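You operate a simulated robot arm through the tools that you are given. There is no shell and no other tool. Be economical: measure what you need, move in short steps, check, and stop when the job is done.

Carry out the task below with a simulated robot arm. There is one attempt and no reset: what you move stays moved.

TASK
Give the grey plug its green seal and eject it.
Fine: push it home in the sealer, throw the lever once and bring it back; leave the plug in the socket; the other two plugs stay.
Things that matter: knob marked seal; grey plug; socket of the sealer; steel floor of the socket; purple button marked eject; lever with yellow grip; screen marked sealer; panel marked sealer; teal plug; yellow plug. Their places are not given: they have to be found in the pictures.

It is judged by the outcome, as a careful person would: the job done as asked, and still so three seconds after it is handed in. It fails if anything else is knocked over, pushed out of place, dropped, spilled or broken.

THE ROBOT
A 6-joint arm with a two-finger parallel gripper, fixed in place. Base frame: the origin is at the foot of the arm, x ahead of it, y to its left, z up; the work surface is at about z = 0.002. Lengths are in m, angles in degrees, forces in N, time in s.
With the tool pointing down near the work surface it reaches from about 0.14 to 0.58 m from the base axis. Its first joint turns from -66.0 to 66.0 degrees. Payload 2.1 kg.
Tool frame: the origin (TCP) lies between the finger pads and is the grasp point; the fingertips stand 0.03 m ahead of it; z points along the fingers, y is the line along which they close. The gripper opens to 0.094 m. The fingers are 0.028 m wide and 0.01 m thick; the gripper's body (0.05 by 0.096 m) begins 0.055 m behind the TCP.
Orientation is that of the tool frame in the base frame, as [roll, pitch, yaw] about the fixed x, y, z axes, in that order (R = Rz(yaw) Ry(pitch) Rx(roll)). With the fingers straight down and closing along the base's y, the tool's x points along the base's -x, its y along +y and its z along -z.

THE INTERFACE
- The arm moves only by the tool step_arm. Its argument "plan" is a list of rows, each a list of 6 numbers: the shift along the tool's x, y, z in m, then the turn, a rotation vector about the tool's x, y, z in rad. In form: [[tx, ty, tz, rx, ry, rz], ...]. A call has 1 to 12 rows; each row is the pose to reach, as a shift and turn from the pose commanded when the call began, along the tool's axes at that moment. "grip" is the gripper command, from -1 (fully open) to 1 (shut), values between in proportion, set as the call begins (left out, the last holds). A row lasts 0.2 s, in which the tool goes at most 0.05 m and 8.6 degrees; a call with a longer step from one row to the next is refused whole, and so is a gripper value outside its range. A pose out of reach is approached as far as the arm can. The call stops where the force on the tool passes 40 N (or 10 N more than at its start, if that is more) or the arm is blocked; 0.2 s more then pass. The fingers move at their own pace (about 0.072 m/s each) and stop on an object; they squeeze with about 41 N. The grip force told is the motor's: it shows also when the fingers shut on nothing. Time passes only in rows, and 0.2 s behind the last, so rows that repeat a pose let the fingers close. It gives the time, the measured TCP pose, the force on the tool (base axes), the opening and the grip force at its end, in the units of the frame above (readings bear some noise).
- Cameras (640 x 400 px; columns grow to the right, rows downward): "scene" is fixed at [0.0474, -0.3844, 0.4973]; the picture's right is [0.75, -0.66, 0.00], its down [-0.34, -0.39, -0.85] and it looks along [0.57, 0.64, -0.52] (base axes); focal length 337 px, centre (320, 200). "wrist" rides on the gripper at [-0.037, 0, -0.058] in the tool frame; the picture's right is [0.00, -1.00, 0.00], its down [0.97, 0.00, -0.24] and it looks along [0.24, 0.00, 0.97] (tool axes); focal length 218 px, centre (320, 200).
- capture(camera): a new picture of that camera. No time passes.
- probe_pixels(camera, pixels): for up to 12 pixels [column, row] of the newest picture of that camera ("zoom" is the newest enlarged one), the place [x, y, z] in the base frame of the surface seen there, good to about 0.003 m, but the place of the scene camera against the robot may be out by one fixed shift of up to 0.025 m in any direction. No time passes.
- inspect(camera, box): a new picture of the part [left, top, right, bottom] of that camera's present view, enlarged. No time passes.
- sign_off(): hands the job in; it is judged then, once.

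Work in short steps. Measure before you move; look again where a grasp or a placing could have gone wrong, and mend it. You have 80 turns and 46 pictures in all, those below and enlarged ones among them. Open the gripper and draw the arm clear of the work before you hand the job in, unless the task says otherwise; then end with one line.

The tools are called after ">>>" as a command line: name --pt "numbers of a row" for each row, then --argument value for the rest, lists and objects as JSON in quotes. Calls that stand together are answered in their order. step_arm: Moves the arm, as the interface text tells. Its arguments: {"type":"object","properties":{"plan":{"type":"array","items":{"type":"array","items":{"type":"number"}}},"grip":{"type":"number"}},"required":["plan"]} The other tools are called the same way: capture (camera) takes a picture; probe_pixels (camera, pixels) gives the place of the surface under pixels of a picture; inspect (camera, box) takes an enlarged picture of a part of a camera's view; sign_off () hands the job in.

At the start:

```text
time: 0.0
ee_pos: [0.3247, -0.0914, 0.2617]
orientation: [-180.0, 0.0, -180.0]
force: [-0.8, -0.5, -0.5]
width: 0.0938
finger_force: 0.2
```

scene: 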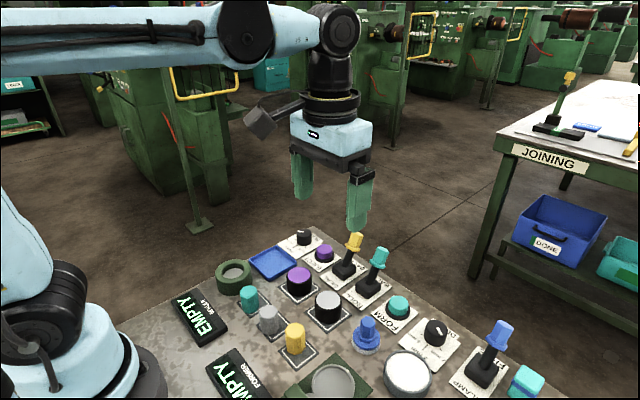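
wrist: 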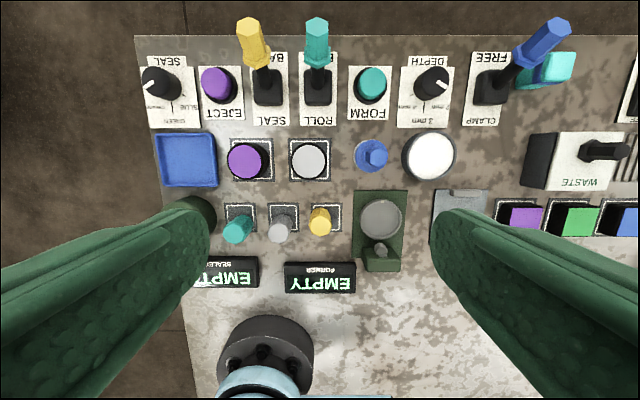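

The panel is visible in both views; I enlarge the sealer parts to read labels.

>>> inspect --camera "wrist" --box '[130, 20, 350, 157]'

>>> inspect --camera "scene" --box '[160, 210, 420, 372]'

>>> probe_pixels --camera "wrist" --pixels '[[161, 84], [216, 84], [253, 40], [265, 90], [235, 232], [281, 232], [320, 220], [200, 215], [225, 275], [250, 225]]'

```text
2.91 times, centred on (240, 88) of wrist
```

zoom: 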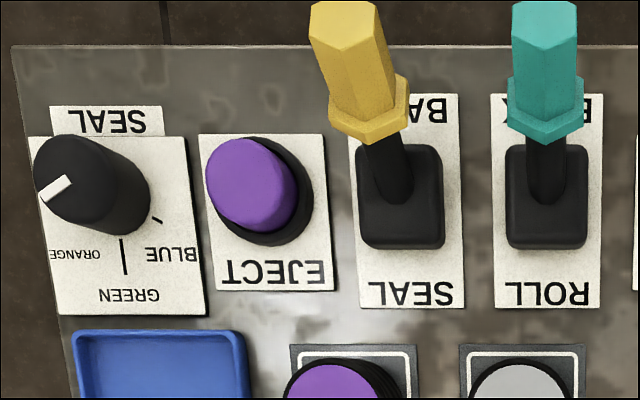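

```text
2.46 times, centred on (290, 291) of scene
```

zoom: 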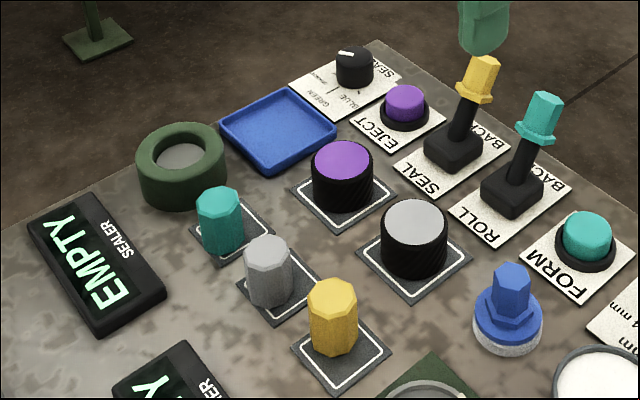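

```text
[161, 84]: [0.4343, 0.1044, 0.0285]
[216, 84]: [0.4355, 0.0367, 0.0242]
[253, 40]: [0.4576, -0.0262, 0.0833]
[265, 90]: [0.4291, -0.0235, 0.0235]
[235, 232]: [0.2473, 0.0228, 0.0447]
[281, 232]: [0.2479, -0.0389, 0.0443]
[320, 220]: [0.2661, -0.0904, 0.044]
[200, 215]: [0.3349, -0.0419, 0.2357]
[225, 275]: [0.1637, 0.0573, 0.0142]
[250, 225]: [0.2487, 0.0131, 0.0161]
```

The knob seems to point at ORANGE, so it must turn to GREEN. I move over the left part of the panel for a closer look.

>>> step_arm --pt "-0.03 0.04 0 0 0 0" --pt "-0.06 0.08 0 0 0 0" --pt "-0.09 0.12 0.0 0 0 0" --pt "-0.1 0.16 0.02 0 0 0" --pt "-0.11 0.19 0.05 0 0 0"

>>> capture --camera "wrist"

```text
time: 1.2
ee_pos: [0.4359, 0.1011, 0.2131]
orientation: [-179.9, 0.0, 180.0]
force: [-0.1, 0.6, -1.0]
width: 0.0938
finger_force: 0.0
```

```text
41 pictures are left
```

wrist: 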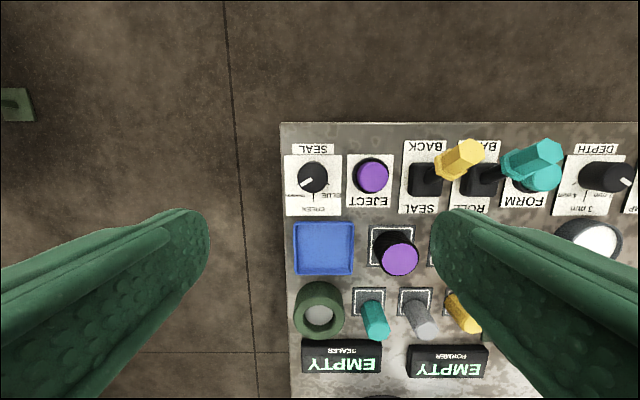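

>>> inspect --camera "wrist" --box '[270, 135, 398, 215]'

>>> probe_pixels --camera "wrist" --pixels '[[313, 177], [303, 184], [322, 168], [374, 176], [458, 158], [425, 180], [320, 313], [320, 289], [297, 312], [345, 312], [374, 325], [423, 322]]'

```text
5.00 times, centred on (334, 175) of wrist
```

zoom: 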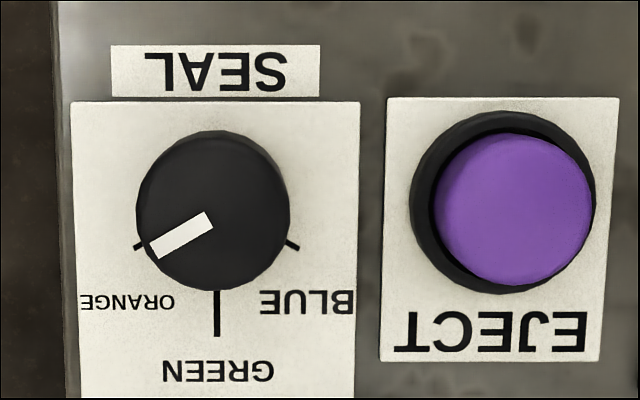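

```text
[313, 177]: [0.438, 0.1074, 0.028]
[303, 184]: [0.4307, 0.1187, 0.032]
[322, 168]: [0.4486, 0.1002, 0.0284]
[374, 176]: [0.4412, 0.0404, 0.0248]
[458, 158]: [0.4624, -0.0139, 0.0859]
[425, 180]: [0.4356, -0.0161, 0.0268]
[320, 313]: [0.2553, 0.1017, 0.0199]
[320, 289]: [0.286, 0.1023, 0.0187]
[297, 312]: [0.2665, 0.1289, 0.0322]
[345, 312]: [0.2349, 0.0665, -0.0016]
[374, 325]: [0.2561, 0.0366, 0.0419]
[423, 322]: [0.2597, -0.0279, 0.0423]
```

Zoom shows the knob at (313,177), pointer on ORANGE, GREEN is 60° counterclockwise seen from above. I go above the knob with gripper partly open.

>>> step_arm --pt "-0.002 0.006 0.04 0 0 0" --pt "-0.002 0.006 0.08 0 0 0" --pt "-0.002 0.006 0.12 0 0 0" --grip -0.28

>>> capture --camera "wrist"

>>> capture --camera "scene"

```text
time: 2.0
ee_pos: [0.4363, 0.1074, 0.092]
orientation: [-180.0, 0.0, -179.9]
force: [0.0, -0.1, 0.3]
width: 0.0604
finger_force: 0.0
```

```text
39 pictures are left
```

wrist: 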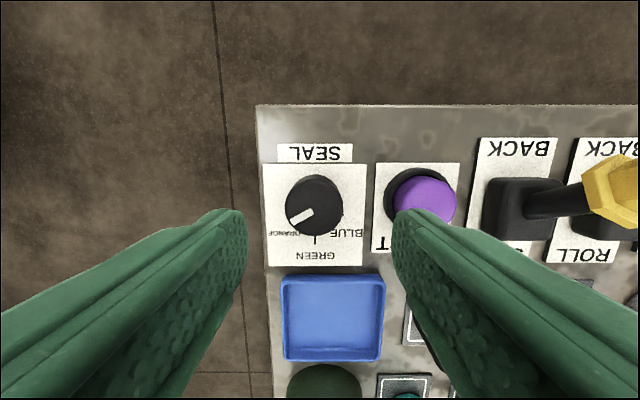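

```text
38 pictures are left
```

scene: 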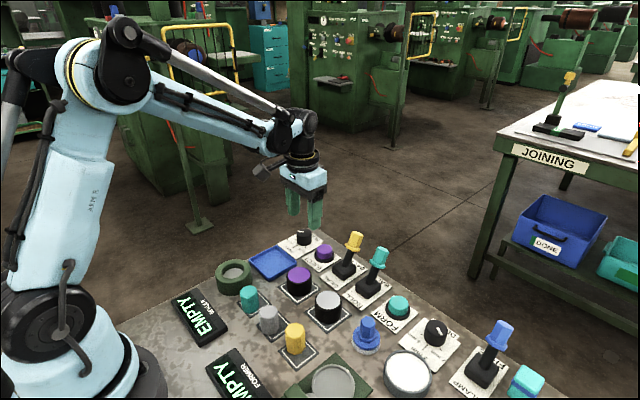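

>>> probe_pixels --camera "wrist" --pixels '[[313, 198], [318, 212], [290, 207], [338, 200], [312, 182], [422, 200], [390, 205], [451, 205]]'

```text
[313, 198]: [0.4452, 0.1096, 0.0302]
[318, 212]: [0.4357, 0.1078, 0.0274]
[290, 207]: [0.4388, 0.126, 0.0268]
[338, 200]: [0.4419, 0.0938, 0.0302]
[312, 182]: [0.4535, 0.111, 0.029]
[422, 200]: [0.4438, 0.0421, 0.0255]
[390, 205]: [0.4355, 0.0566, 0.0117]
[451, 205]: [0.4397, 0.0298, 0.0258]
```

Knob centre is about (0.440, 0.110), top z 0.029. I descend around it and close gently.

>>> step_arm --pt "-0.004 0.0025 0.02 0 0 0" --pt "-0.004 0.0025 0.04 0 0 0" --pt "-0.004 0.0025 0.05 0 0 0"

>>> step_arm --pt "0 0 0 0 0 0" --pt "0 0 0 0 0 0" --pt "0 0 0 0 0 0" --grip 0.6

```text
time: 2.8
ee_pos: [0.4405, 0.1095, 0.0414]
orientation: [179.9, 0.1, 179.9]
force: [0.4, -0.6, -1.0]
width: 0.0602
finger_force: 0.1
```

```text
time: 3.6
ee_pos: [0.4421, 0.1093, 0.0424]
orientation: [179.9, 0.1, -179.9]
force: [1.1, 11.1, -8.1]
width: 0.0342
finger_force: 44.9
```

Gripped at 0.034 m. I turn -60° about tool z.

>>> step_arm --pt "0 0.001 0 0 0 -0.14" --pt "0 0.001 0 0 0 -0.28" --pt "0 0.001 0 0 0 -0.42" --pt "0 0.001 0 0 0 -0.56" --pt "0 0.001 0 0 0 -0.7" --pt "0 0.001 0 0 0 -0.84" --pt "0 0.001 0 0 0 -0.97" --pt "0 0.001 0 0 0 -1.04" --pt "0 0.001 0 0 0 -1.04"

>>> capture --camera "wrist"

```text
time: 5.6
ee_pos: [0.4399, 0.112, 0.0425]
orientation: [179.6, 0.3, -120.1]
force: [-15.6, 26.8, 20.9]
width: 0.0344
finger_force: 44.6
```

```text
37 pictures are left
```

wrist: 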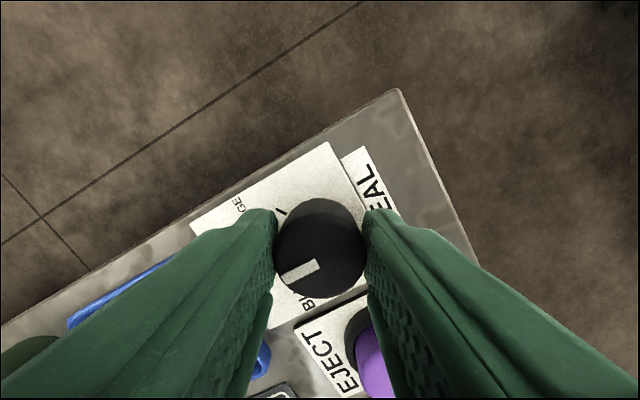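

The pointer moved with the gripper. I release, lift, rotate back and look.

>>> step_arm --pt "0 0 0 0 0 0" --pt "0 0 0 0 0 0" --pt "0 0 -0.04 0 0 0" --pt "0 0 -0.08 0 0 0" --pt "0 0 -0.1 0 0 0.14" --pt "0 0 -0.12 0 0 0.28" --pt "0 0 -0.12 0 0 0.42" --pt "0 0 -0.12 0 0 0.56" --pt "0 0 -0.12 0 0 0.7" --pt "0 0 -0.12 0 0 0.84" --pt "0 0 -0.12 0 0 0.97" --pt "0 0 -0.12 0 0 1.047" --grip -0.28

>>> inspect --camera "wrist" --box '[250, 130, 410, 230]'

```text
time: 8.2
ee_pos: [0.4409, 0.1098, 0.1629]
orientation: [180.0, 0.1, 179.5]
force: [0.2, -0.2, 0.2]
width: 0.0602
finger_force: 0.0
```

```text
4.00 times, centred on (330, 180) of wrist
```

zoom: 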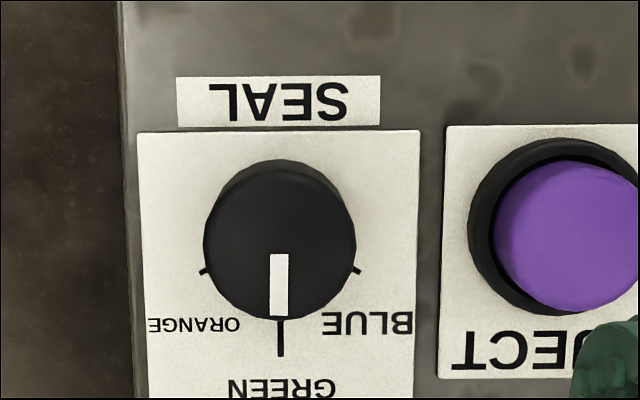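

Knob is on GREEN. Now I move above the grey plug.

>>> step_arm --pt "0.036 -0.029 0 0 0 0" --pt "0.072 -0.058 0 0 0 0" --pt "0.108 -0.087 0 0 0 0" --pt "0.144 -0.116 0 0 0 0" --pt "0.18 -0.145 0 0 0 0" --pt "0.185 -0.146 0 0 0 0"

>>> capture --camera "wrist"

```text
time: 9.6
ee_pos: [0.2547, -0.0349, 0.1629]
orientation: [180.0, 0.0, 179.7]
force: [-0.2, 0.2, 0.1]
width: 0.0602
finger_force: 0.2
```

```text
35 pictures are left
```

wrist: 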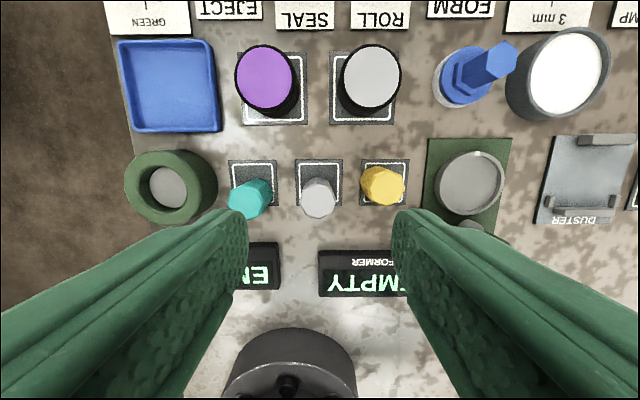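

>>> inspect --camera "wrist" --box '[120, 135, 360, 285]'

>>> probe_pixels --camera "wrist" --pixels '[[319, 198], [319, 180], [304, 198], [334, 198], [250, 196], [382, 186], [168, 188], [168, 170], [190, 188], [170, 156], [131, 188], [207, 188]]'

```text
2.67 times, centred on (240, 210) of wrist
```

zoom: 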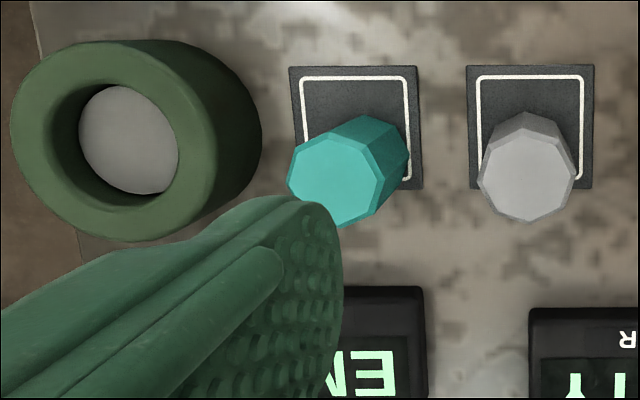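

```text
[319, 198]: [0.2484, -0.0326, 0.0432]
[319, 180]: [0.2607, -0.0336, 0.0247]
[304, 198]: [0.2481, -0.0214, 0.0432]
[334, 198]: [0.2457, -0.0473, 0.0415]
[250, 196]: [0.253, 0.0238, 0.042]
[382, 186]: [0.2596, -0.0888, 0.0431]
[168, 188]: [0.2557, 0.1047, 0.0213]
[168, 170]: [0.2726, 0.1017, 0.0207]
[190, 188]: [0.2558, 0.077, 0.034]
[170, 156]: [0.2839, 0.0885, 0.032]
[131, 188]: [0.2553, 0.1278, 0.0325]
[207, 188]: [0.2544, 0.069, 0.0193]
```

Grey plug centre ≈ (0.246, -0.033), top 0.043; socket ≈ (0.257, 0.1025), rim 0.033. I narrow to 0.045 m to clear neighbours and descend.

>>> step_arm --pt "0.0085 0.002 0.02 0 0 0" --pt "0.0085 0.002 0.06 0 0 0" --grip 0.04

>>> capture --camera "wrist"

```text
time: 10.2
ee_pos: [0.2459, -0.0322, 0.1014]
orientation: [-180.0, 0.1, 179.5]
force: [0.9, 0.9, -0.1]
width: 0.0451
finger_force: 0.0
```

```text
33 pictures are left
```

wrist: 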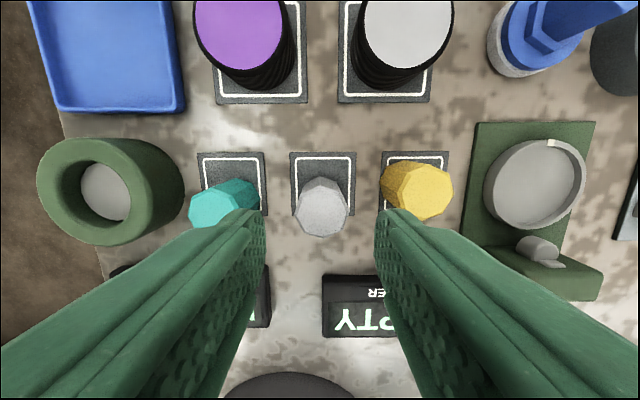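

Centred (plug at col 321). Descend and grip.

>>> step_arm --pt "0 -0.001 0.025 0 0 0" --pt "0 -0.001 0.048 0 0 0" --pt "0 -0.001 0.048 0 0 0"

>>> step_arm --pt "0 0 0 0 0 0" --pt "0 0 0 0 0 0" --pt "0 0 0 0 0 0" --grip 0.8

>>> step_arm --pt "0 0 -0.03 0 0 0" --pt "0 0 -0.07 0 0 0" --pt "0 0.04 -0.08 0 0 0" --pt "-0.005 0.085 -0.08 0 0 0" --pt "-0.011 0.12 -0.08 0 0 0" --pt "-0.011 0.135 -0.08 0 0 0"

>>> capture --camera "wrist"

>>> capture --camera "scene"

```text
time: 11.0
ee_pos: [0.2455, -0.0334, 0.054]
orientation: [180.0, 0.0, 179.6]
force: [0.1, 0.4, 0.1]
width: 0.0449
finger_force: 0.2
```

```text
time: 11.8
ee_pos: [0.2475, -0.0339, 0.0545]
orientation: [180.0, 0.1, 179.6]
force: [-0.6, 0.1, -0.8]
width: 0.0298
finger_force: 41.0
```

```text
time: 13.2
ee_pos: [0.2587, 0.1013, 0.1334]
orientation: [-180.0, 0.0, 179.5]
force: [0.1, 0.2, -0.1]
width: 0.0297
finger_force: 40.7
```

```text
32 pictures are left
```

wrist: 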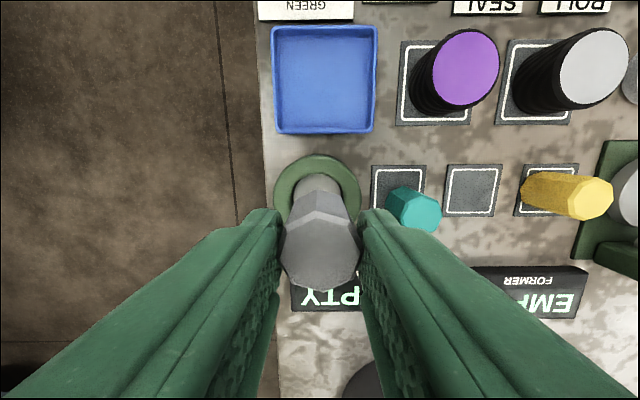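

```text
31 pictures are left
```

scene: 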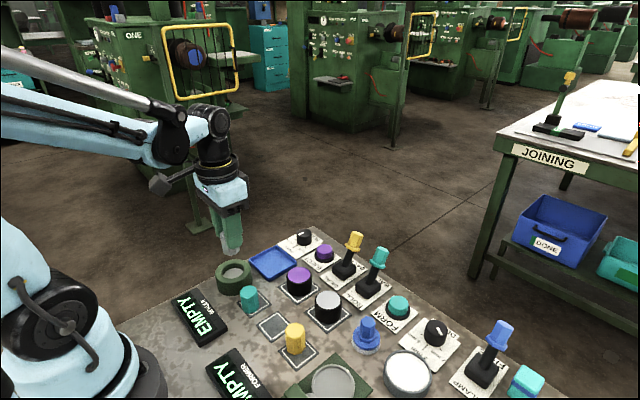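

Plug is held. I enlarge to measure the plug in hand and the socket under it.

>>> inspect --camera "wrist" --box '[240, 145, 400, 305]'

```text
2.50 times, centred on (320, 225) of wrist
```

zoom: 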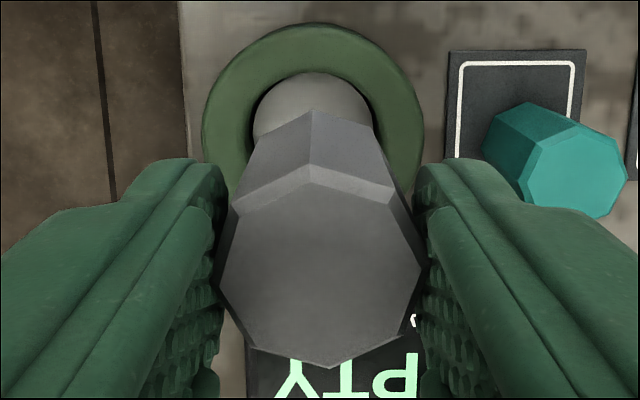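

Socket centre ≈ (0.257, 0.103); plug needs to shift -2.5 mm x, +2 mm y. I lower to just above the rim and look.

>>> step_arm --pt "0.0025 0.002 0.02 0 0 0" --pt "0.0025 0.002 0.044 0 0 0" --pt "0.0025 0.002 0.044 0 0 0"

>>> inspect --camera "wrist" --box '[240, 145, 400, 305]'

>>> inspect --camera "scene" --box '[190, 220, 290, 300]'

```text
time: 14.0
ee_pos: [0.2561, 0.1027, 0.0897]
orientation: [180.0, 0.0, 179.6]
force: [0.3, -0.3, -0.4]
width: 0.0301
finger_force: 40.9
```

```text
2.50 times, centred on (320, 225) of wrist
```

zoom: 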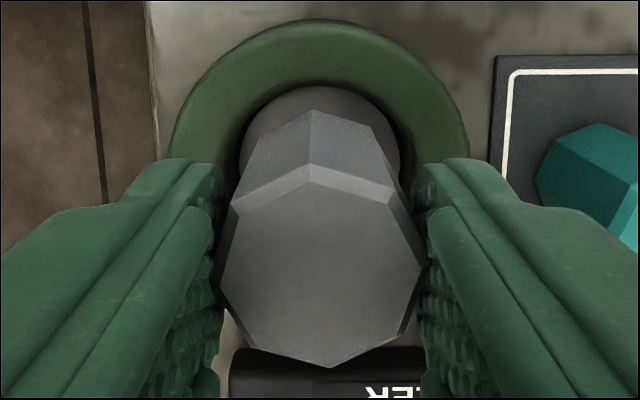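

```text
5.00 times, centred on (240, 260) of scene
```

zoom: 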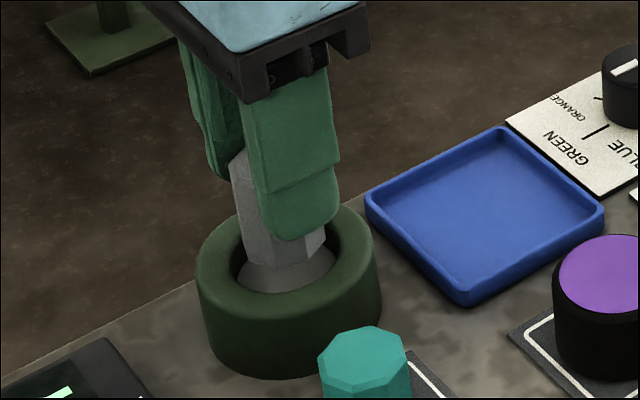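

Aligned. I lower slowly into the socket.

>>> step_arm --pt "0.0005 0 0.006 0 0 0" --pt "0.0005 0 0.011 0 0 0" --pt "0.0005 0 0.015 0 0 0" --pt "0.0005 0 0.018 0 0 0" --pt "0.0005 0 0.021 0 0 0"

>>> inspect --camera "scene" --box '[160, 220, 290, 340]'

```text
time: 15.2
ee_pos: [0.2558, 0.1036, 0.0694]
orientation: [-180.0, 0.2, 179.6]
force: [1.1, 0.2, 3.2]
width: 0.0301
finger_force: 40.9
```

```text
3.33 times, centred on (225, 280) of scene
```

zoom: 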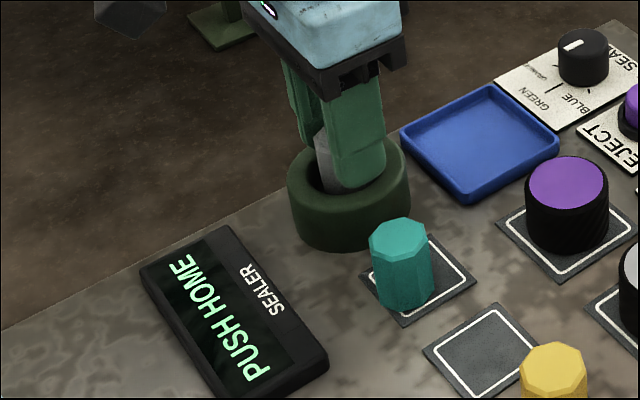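

Screen says PUSH HOME; plug is on the floor. I release, rise, close the fingers to push from above.

>>> step_arm --pt "0 0 0 0 0 0" --pt "0 0 0 0 0 0" --pt "0 0 -0.03 0 0 0" --pt "0 0 -0.05 0 0 0" --grip 0.1

>>> step_arm --pt "0 0 0 0 0 0" --pt "0 0 0 0 0 0" --pt "0 0 0 0 0 0" --grip 1

>>> inspect --camera "scene" --box '[160, 220, 290, 340]'

```text
time: 16.2
ee_pos: [0.2537, 0.1024, 0.1183]
orientation: [-180.0, 0.0, 179.6]
force: [0.3, -0.6, -0.1]
width: 0.0426
finger_force: 0.0
```

```text
time: 17.0
ee_pos: [0.2551, 0.1031, 0.1181]
orientation: [180.0, 0.0, 179.6]
force: [-1.0, -0.7, -0.3]
width: 0.0
finger_force: 32.8
```

```text
3.33 times, centred on (225, 280) of scene
```

zoom: 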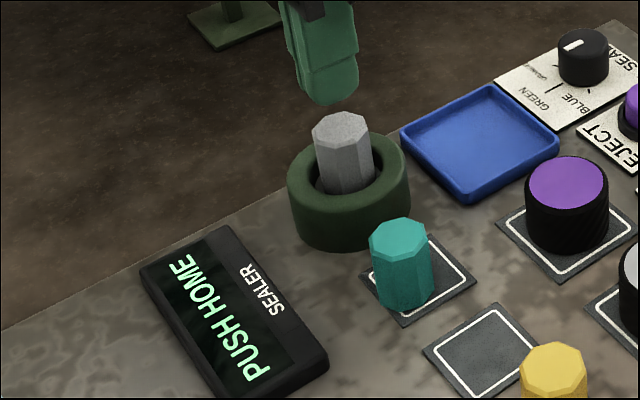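

Plug stands upright in the socket. I press down from above.

>>> step_arm --pt "-0.001 0 0.022 0 0 0" --pt "-0.001 0 0.028 0 0 0" --pt "-0.001 0 0.031 0 0 0" --pt "-0.001 0 0.034 0 0 0" --pt "-0.001 0 0.037 0 0 0" --pt "-0.001 0 0.04 0 0 0" --pt "-0.001 0 0.043 0 0 0" --pt "-0.001 0 0.046 0 0 0"

>>> inspect --camera "scene" --box '[160, 220, 290, 340]'

```text
time: 18.3
ee_pos: [0.2568, 0.1037, 0.0824]
orientation: [179.9, -0.1, 179.6]
force: [-2.9, 0.0, 29.7]
width: 0.0
finger_force: 33.7
stopped in row 6: the force on the tool passed its limit (the readings are from after the stop); the commanded pose is now the measured one
```

```text
3.33 times, centred on (225, 280) of scene
```

zoom: 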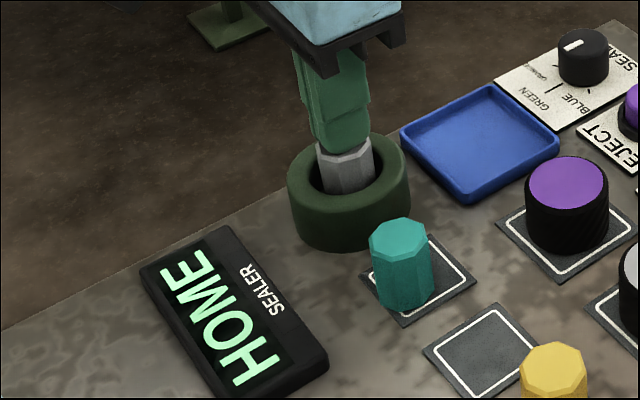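

Screen shows HOME. I rise and go view the lever from above.

>>> step_arm --pt "0 0 -0.04 0 0 0" --pt "0 0 -0.08 0 0 0" --pt "-0.02 -0.03 -0.11 0 0 0" --pt "-0.05 -0.065 -0.11 0 0 0" --pt "-0.08 -0.1 -0.11 0 0 0" --pt "-0.11 -0.125 -0.11 0 0 0"

>>> capture --camera "wrist"

>>> inspect --camera "scene" --box '[170, 220, 410, 370]'

```text
time: 19.7
ee_pos: [0.3669, -0.0224, 0.1921]
orientation: [-180.0, -0.1, 179.6]
force: [0.3, -0.4, -0.2]
width: 0.0
finger_force: 32.9
```

```text
24 pictures are left
```

wrist: 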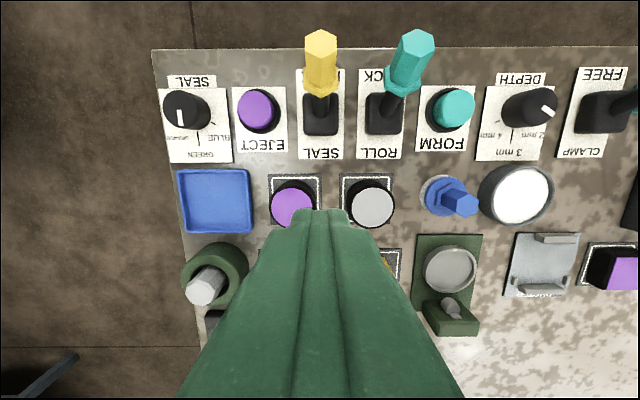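

```text
2.67 times, centred on (290, 295) of scene
```

zoom: 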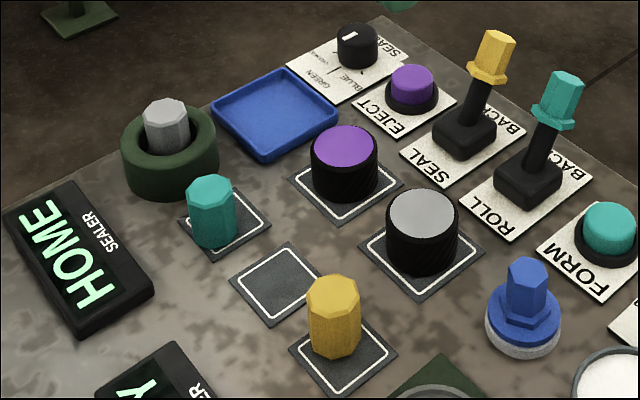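

>>> probe_pixels --camera "wrist" --pixels '[[320, 40], [320, 70], [320, 84], [320, 100], [320, 125], [304, 122], [337, 122], [305, 80], [337, 80], [320, 32], [417, 40], [262, 110]]'

```text
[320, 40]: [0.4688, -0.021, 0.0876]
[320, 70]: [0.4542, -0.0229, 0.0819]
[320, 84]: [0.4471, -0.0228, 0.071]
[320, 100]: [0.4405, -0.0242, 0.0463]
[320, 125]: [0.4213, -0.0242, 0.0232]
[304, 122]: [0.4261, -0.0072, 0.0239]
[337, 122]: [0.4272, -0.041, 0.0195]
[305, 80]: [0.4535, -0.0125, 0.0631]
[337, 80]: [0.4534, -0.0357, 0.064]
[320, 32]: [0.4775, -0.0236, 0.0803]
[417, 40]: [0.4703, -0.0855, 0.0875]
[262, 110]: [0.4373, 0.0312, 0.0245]
```

Lever leans to BACK (+x), grip ≈ (0.465, -0.0225, 0.065–0.09). I go behind it with closed fingers.

>>> step_arm --pt "-0.045 0 0.0 0 0 0" --pt "-0.09 0 0.0 0 0 0" --pt "-0.135 0 0 0 0 0" --pt "-0.148 0 0.01 0 0 0" --pt "-0.148 0 0.05 0 0 0" --pt "-0.148 0 0.092 0 0 0"

>>> inspect --camera "scene" --box '[270, 180, 430, 310]'

```text
time: 21.1
ee_pos: [0.5137, -0.0237, 0.1]
orientation: [179.9, 0.0, 179.6]
force: [0.4, 0.8, 0.3]
width: 0.0001
finger_force: 33.0
```

```text
3.08 times, centred on (350, 245) of scene
```

zoom: 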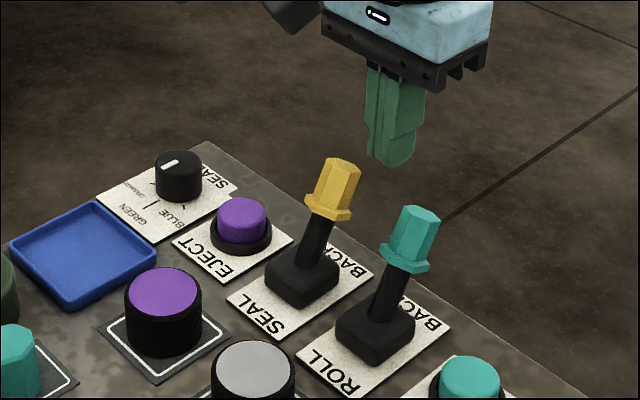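

I pull the lever toward SEAL (-x) in small steps.

>>> step_arm --pt "0.015 0 0 0 0 0" --pt "0.025 0 0 0 0 0" --pt "0.035 0 0 0 0 0" --pt "0.045 0 0 0 0 0" --pt "0.055 0 0 0 0 0" --pt "0.065 0 0 0 0 0" --pt "0.073 0 0 0 0 0" --pt "0.08 0 0 0 0 0"

>>> inspect --camera "scene" --box '[160, 210, 400, 360]'

```text
time: 22.9
ee_pos: [0.4336, -0.0238, 0.1001]
orientation: [179.9, 0.1, 179.7]
force: [11.2, -0.3, 1.3]
width: 0.0004
finger_force: 33.4
```

```text
2.67 times, centred on (280, 285) of scene
```

zoom: 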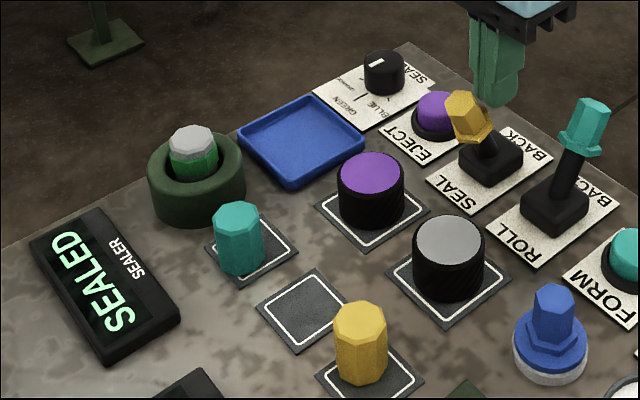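

SEALED, green band visible. Now I go round to the -x side of the lever.

>>> step_arm --pt "-0.02 0 0 0 0 0" --pt "-0.02 0 -0.045 0 0 0" --pt "0.0 0 -0.07 0 0 0" --pt "0.04 0 -0.07 0 0 0" --pt "0.082 0 -0.07 0 0 0" --pt "0.082 0 -0.03 0 0 0" --pt "0.082 0 0 0 0 0"

>>> inspect --camera "scene" --box '[270, 180, 430, 310]'

```text
time: 24.5
ee_pos: [0.3505, -0.0226, 0.1005]
orientation: [-179.9, 0.0, 179.6]
force: [0.2, -0.7, -0.9]
width: 0.0
finger_force: 33.6
```

```text
3.08 times, centred on (350, 245) of scene
```

zoom: 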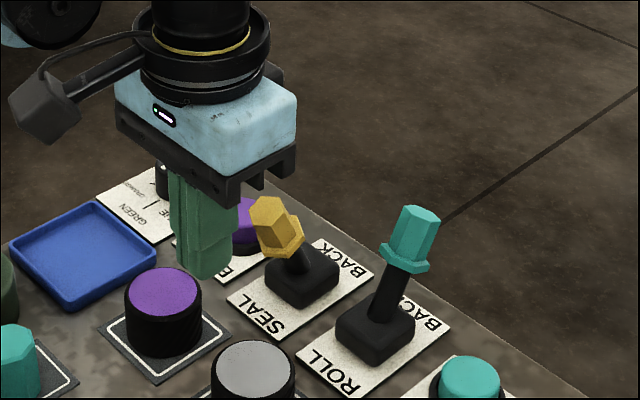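

Push it back (+x).

>>> step_arm --pt "-0.015 0 0 0 0 0" --pt "-0.025 0 0 0 0 0" --pt "-0.035 0 0 0 0 0" --pt "-0.045 0 0 0 0 0" --pt "-0.055 0 0 0 0 0" --pt "-0.065 0 0 0 0 0" --pt "-0.075 0 0 0 0 0" --pt "-0.084 0 0 0 0 0" --pt "-0.09 0 0 0 0 0"

>>> inspect --camera "scene" --box '[160, 210, 400, 360]'

```text
time: 26.5
ee_pos: [0.4352, -0.0233, 0.1007]
orientation: [-180.0, -1.3, 179.6]
force: [-4.9, 0.9, 5.8]
width: 0.0
finger_force: 32.8
stopped in row 9: the force on the tool passed its limit (the readings are from after the stop); the commanded pose is now the measured one
```

```text
2.67 times, centred on (280, 285) of scene
```

zoom: 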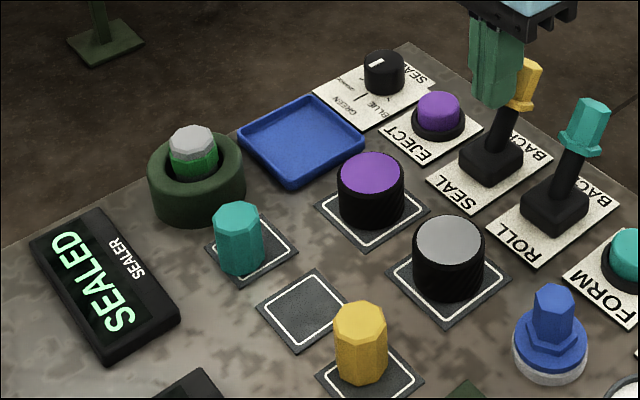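

Lever is at BACK again. I move above the eject button (0.4405, 0.042).

>>> step_arm --pt "0.02 0 0 0 0.0 0" --pt "0.02 0 -0.045 0 0 0" --pt "0.015 0.03 -0.06 0 0.0 0" --pt "-0.005 0.065 -0.06 0 0 0" --pt "-0.005 0.065 -0.02 0 0 0"

>>> capture --camera "wrist"

```text
time: 27.7
ee_pos: [0.4401, 0.0416, 0.119]
orientation: [-179.9, -1.2, 179.6]
force: [-0.2, 0.5, -0.1]
width: 0.0
finger_force: 33.1
```

```text
18 pictures are left
```

wrist: 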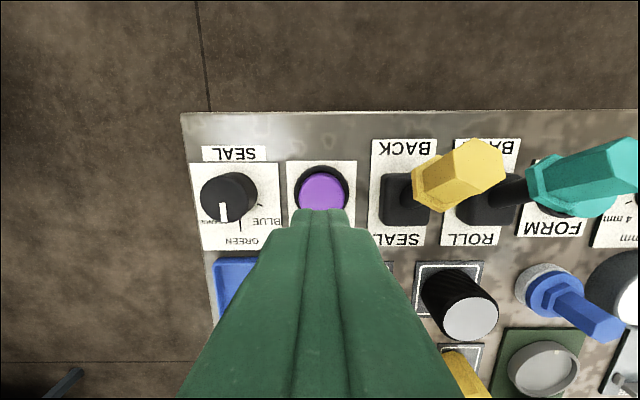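

Aligned with the button. Press down slowly.

>>> step_arm --pt "-0.002 -0.001 0.04 0 0 0" --pt "-0.002 -0.001 0.058 0 0 0" --pt "-0.002 -0.001 0.063 0 0 0" --pt "-0.002 -0.001 0.066 0 0 0" --pt "-0.002 -0.001 0.069 0 0 0" --pt "-0.002 -0.001 0.072 0 0 0" --pt "-0.002 -0.001 0.075 0 0 0"

>>> inspect --camera "scene" --box '[160, 210, 400, 360]'

```text
time: 29.3
ee_pos: [0.4404, 0.0407, 0.049]
orientation: [180.0, -1.2, 179.6]
force: [-1.7, 1.5, 38.9]
width: 0.0
finger_force: 32.7
stopped in row 7: the force on the tool passed its limit (the readings are from after the stop); the commanded pose is now the measured one
```

```text
2.67 times, centred on (280, 285) of scene
```

zoom: 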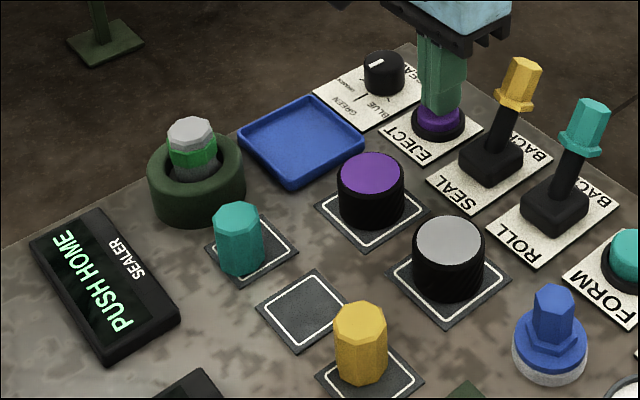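

Plug has risen with green band. I retract upward and open the gripper.

>>> step_arm --pt "0 0 -0.04 0 0 0" --pt "0 0 -0.08 0 0 0" --pt "0 0 -0.12 0 0 0" --pt "0 0 -0.16 0 0 0" --pt "0 0 -0.2 0 0 0"

>>> step_arm --pt "0 0 0 0 0 0" --pt "0 0 0 0 0 0" --pt "0 0 0 0 0 0" --pt "0 0 0 0 0 0" --grip -1

>>> capture --camera "wrist"

>>> inspect --camera "scene" --box '[160, 210, 400, 360]'

```text
time: 30.5
ee_pos: [0.4451, 0.0409, 0.2471]
orientation: [-180.0, -1.2, 179.7]
force: [-0.3, -0.2, 0.4]
width: 0.0
finger_force: 32.9
```

```text
time: 31.5
ee_pos: [0.4462, 0.0415, 0.2449]
orientation: [180.0, -1.2, 179.6]
force: [-0.5, -0.2, -0.6]
width: 0.0941
finger_force: 0.1
```

```text
16 pictures are left
```

wrist: 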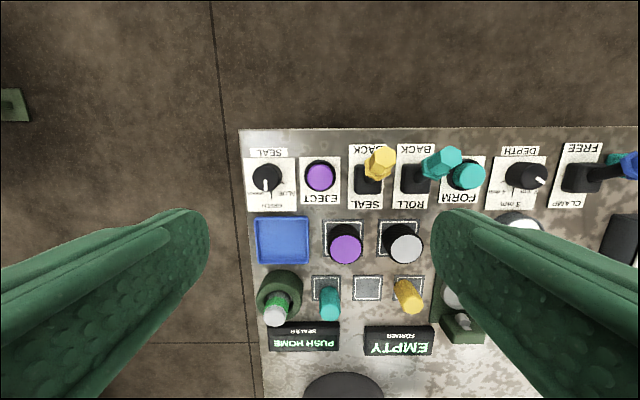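

```text
2.67 times, centred on (280, 285) of scene
```

zoom: 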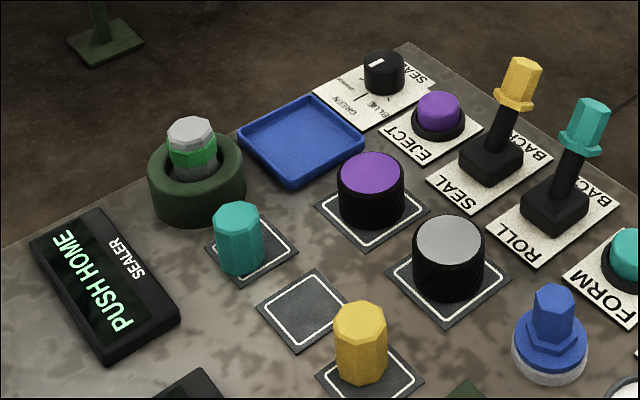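

All is as asked: the plug is sealed green and raised in the socket, the lever is back, and the other plugs are in place.

>>> sign_off

```text
The job is handed in.
```

The grey plug now has its green seal and has been ejected; it stands raised in the sealer socket, with the lever back and the teal and yellow plugs untouched.
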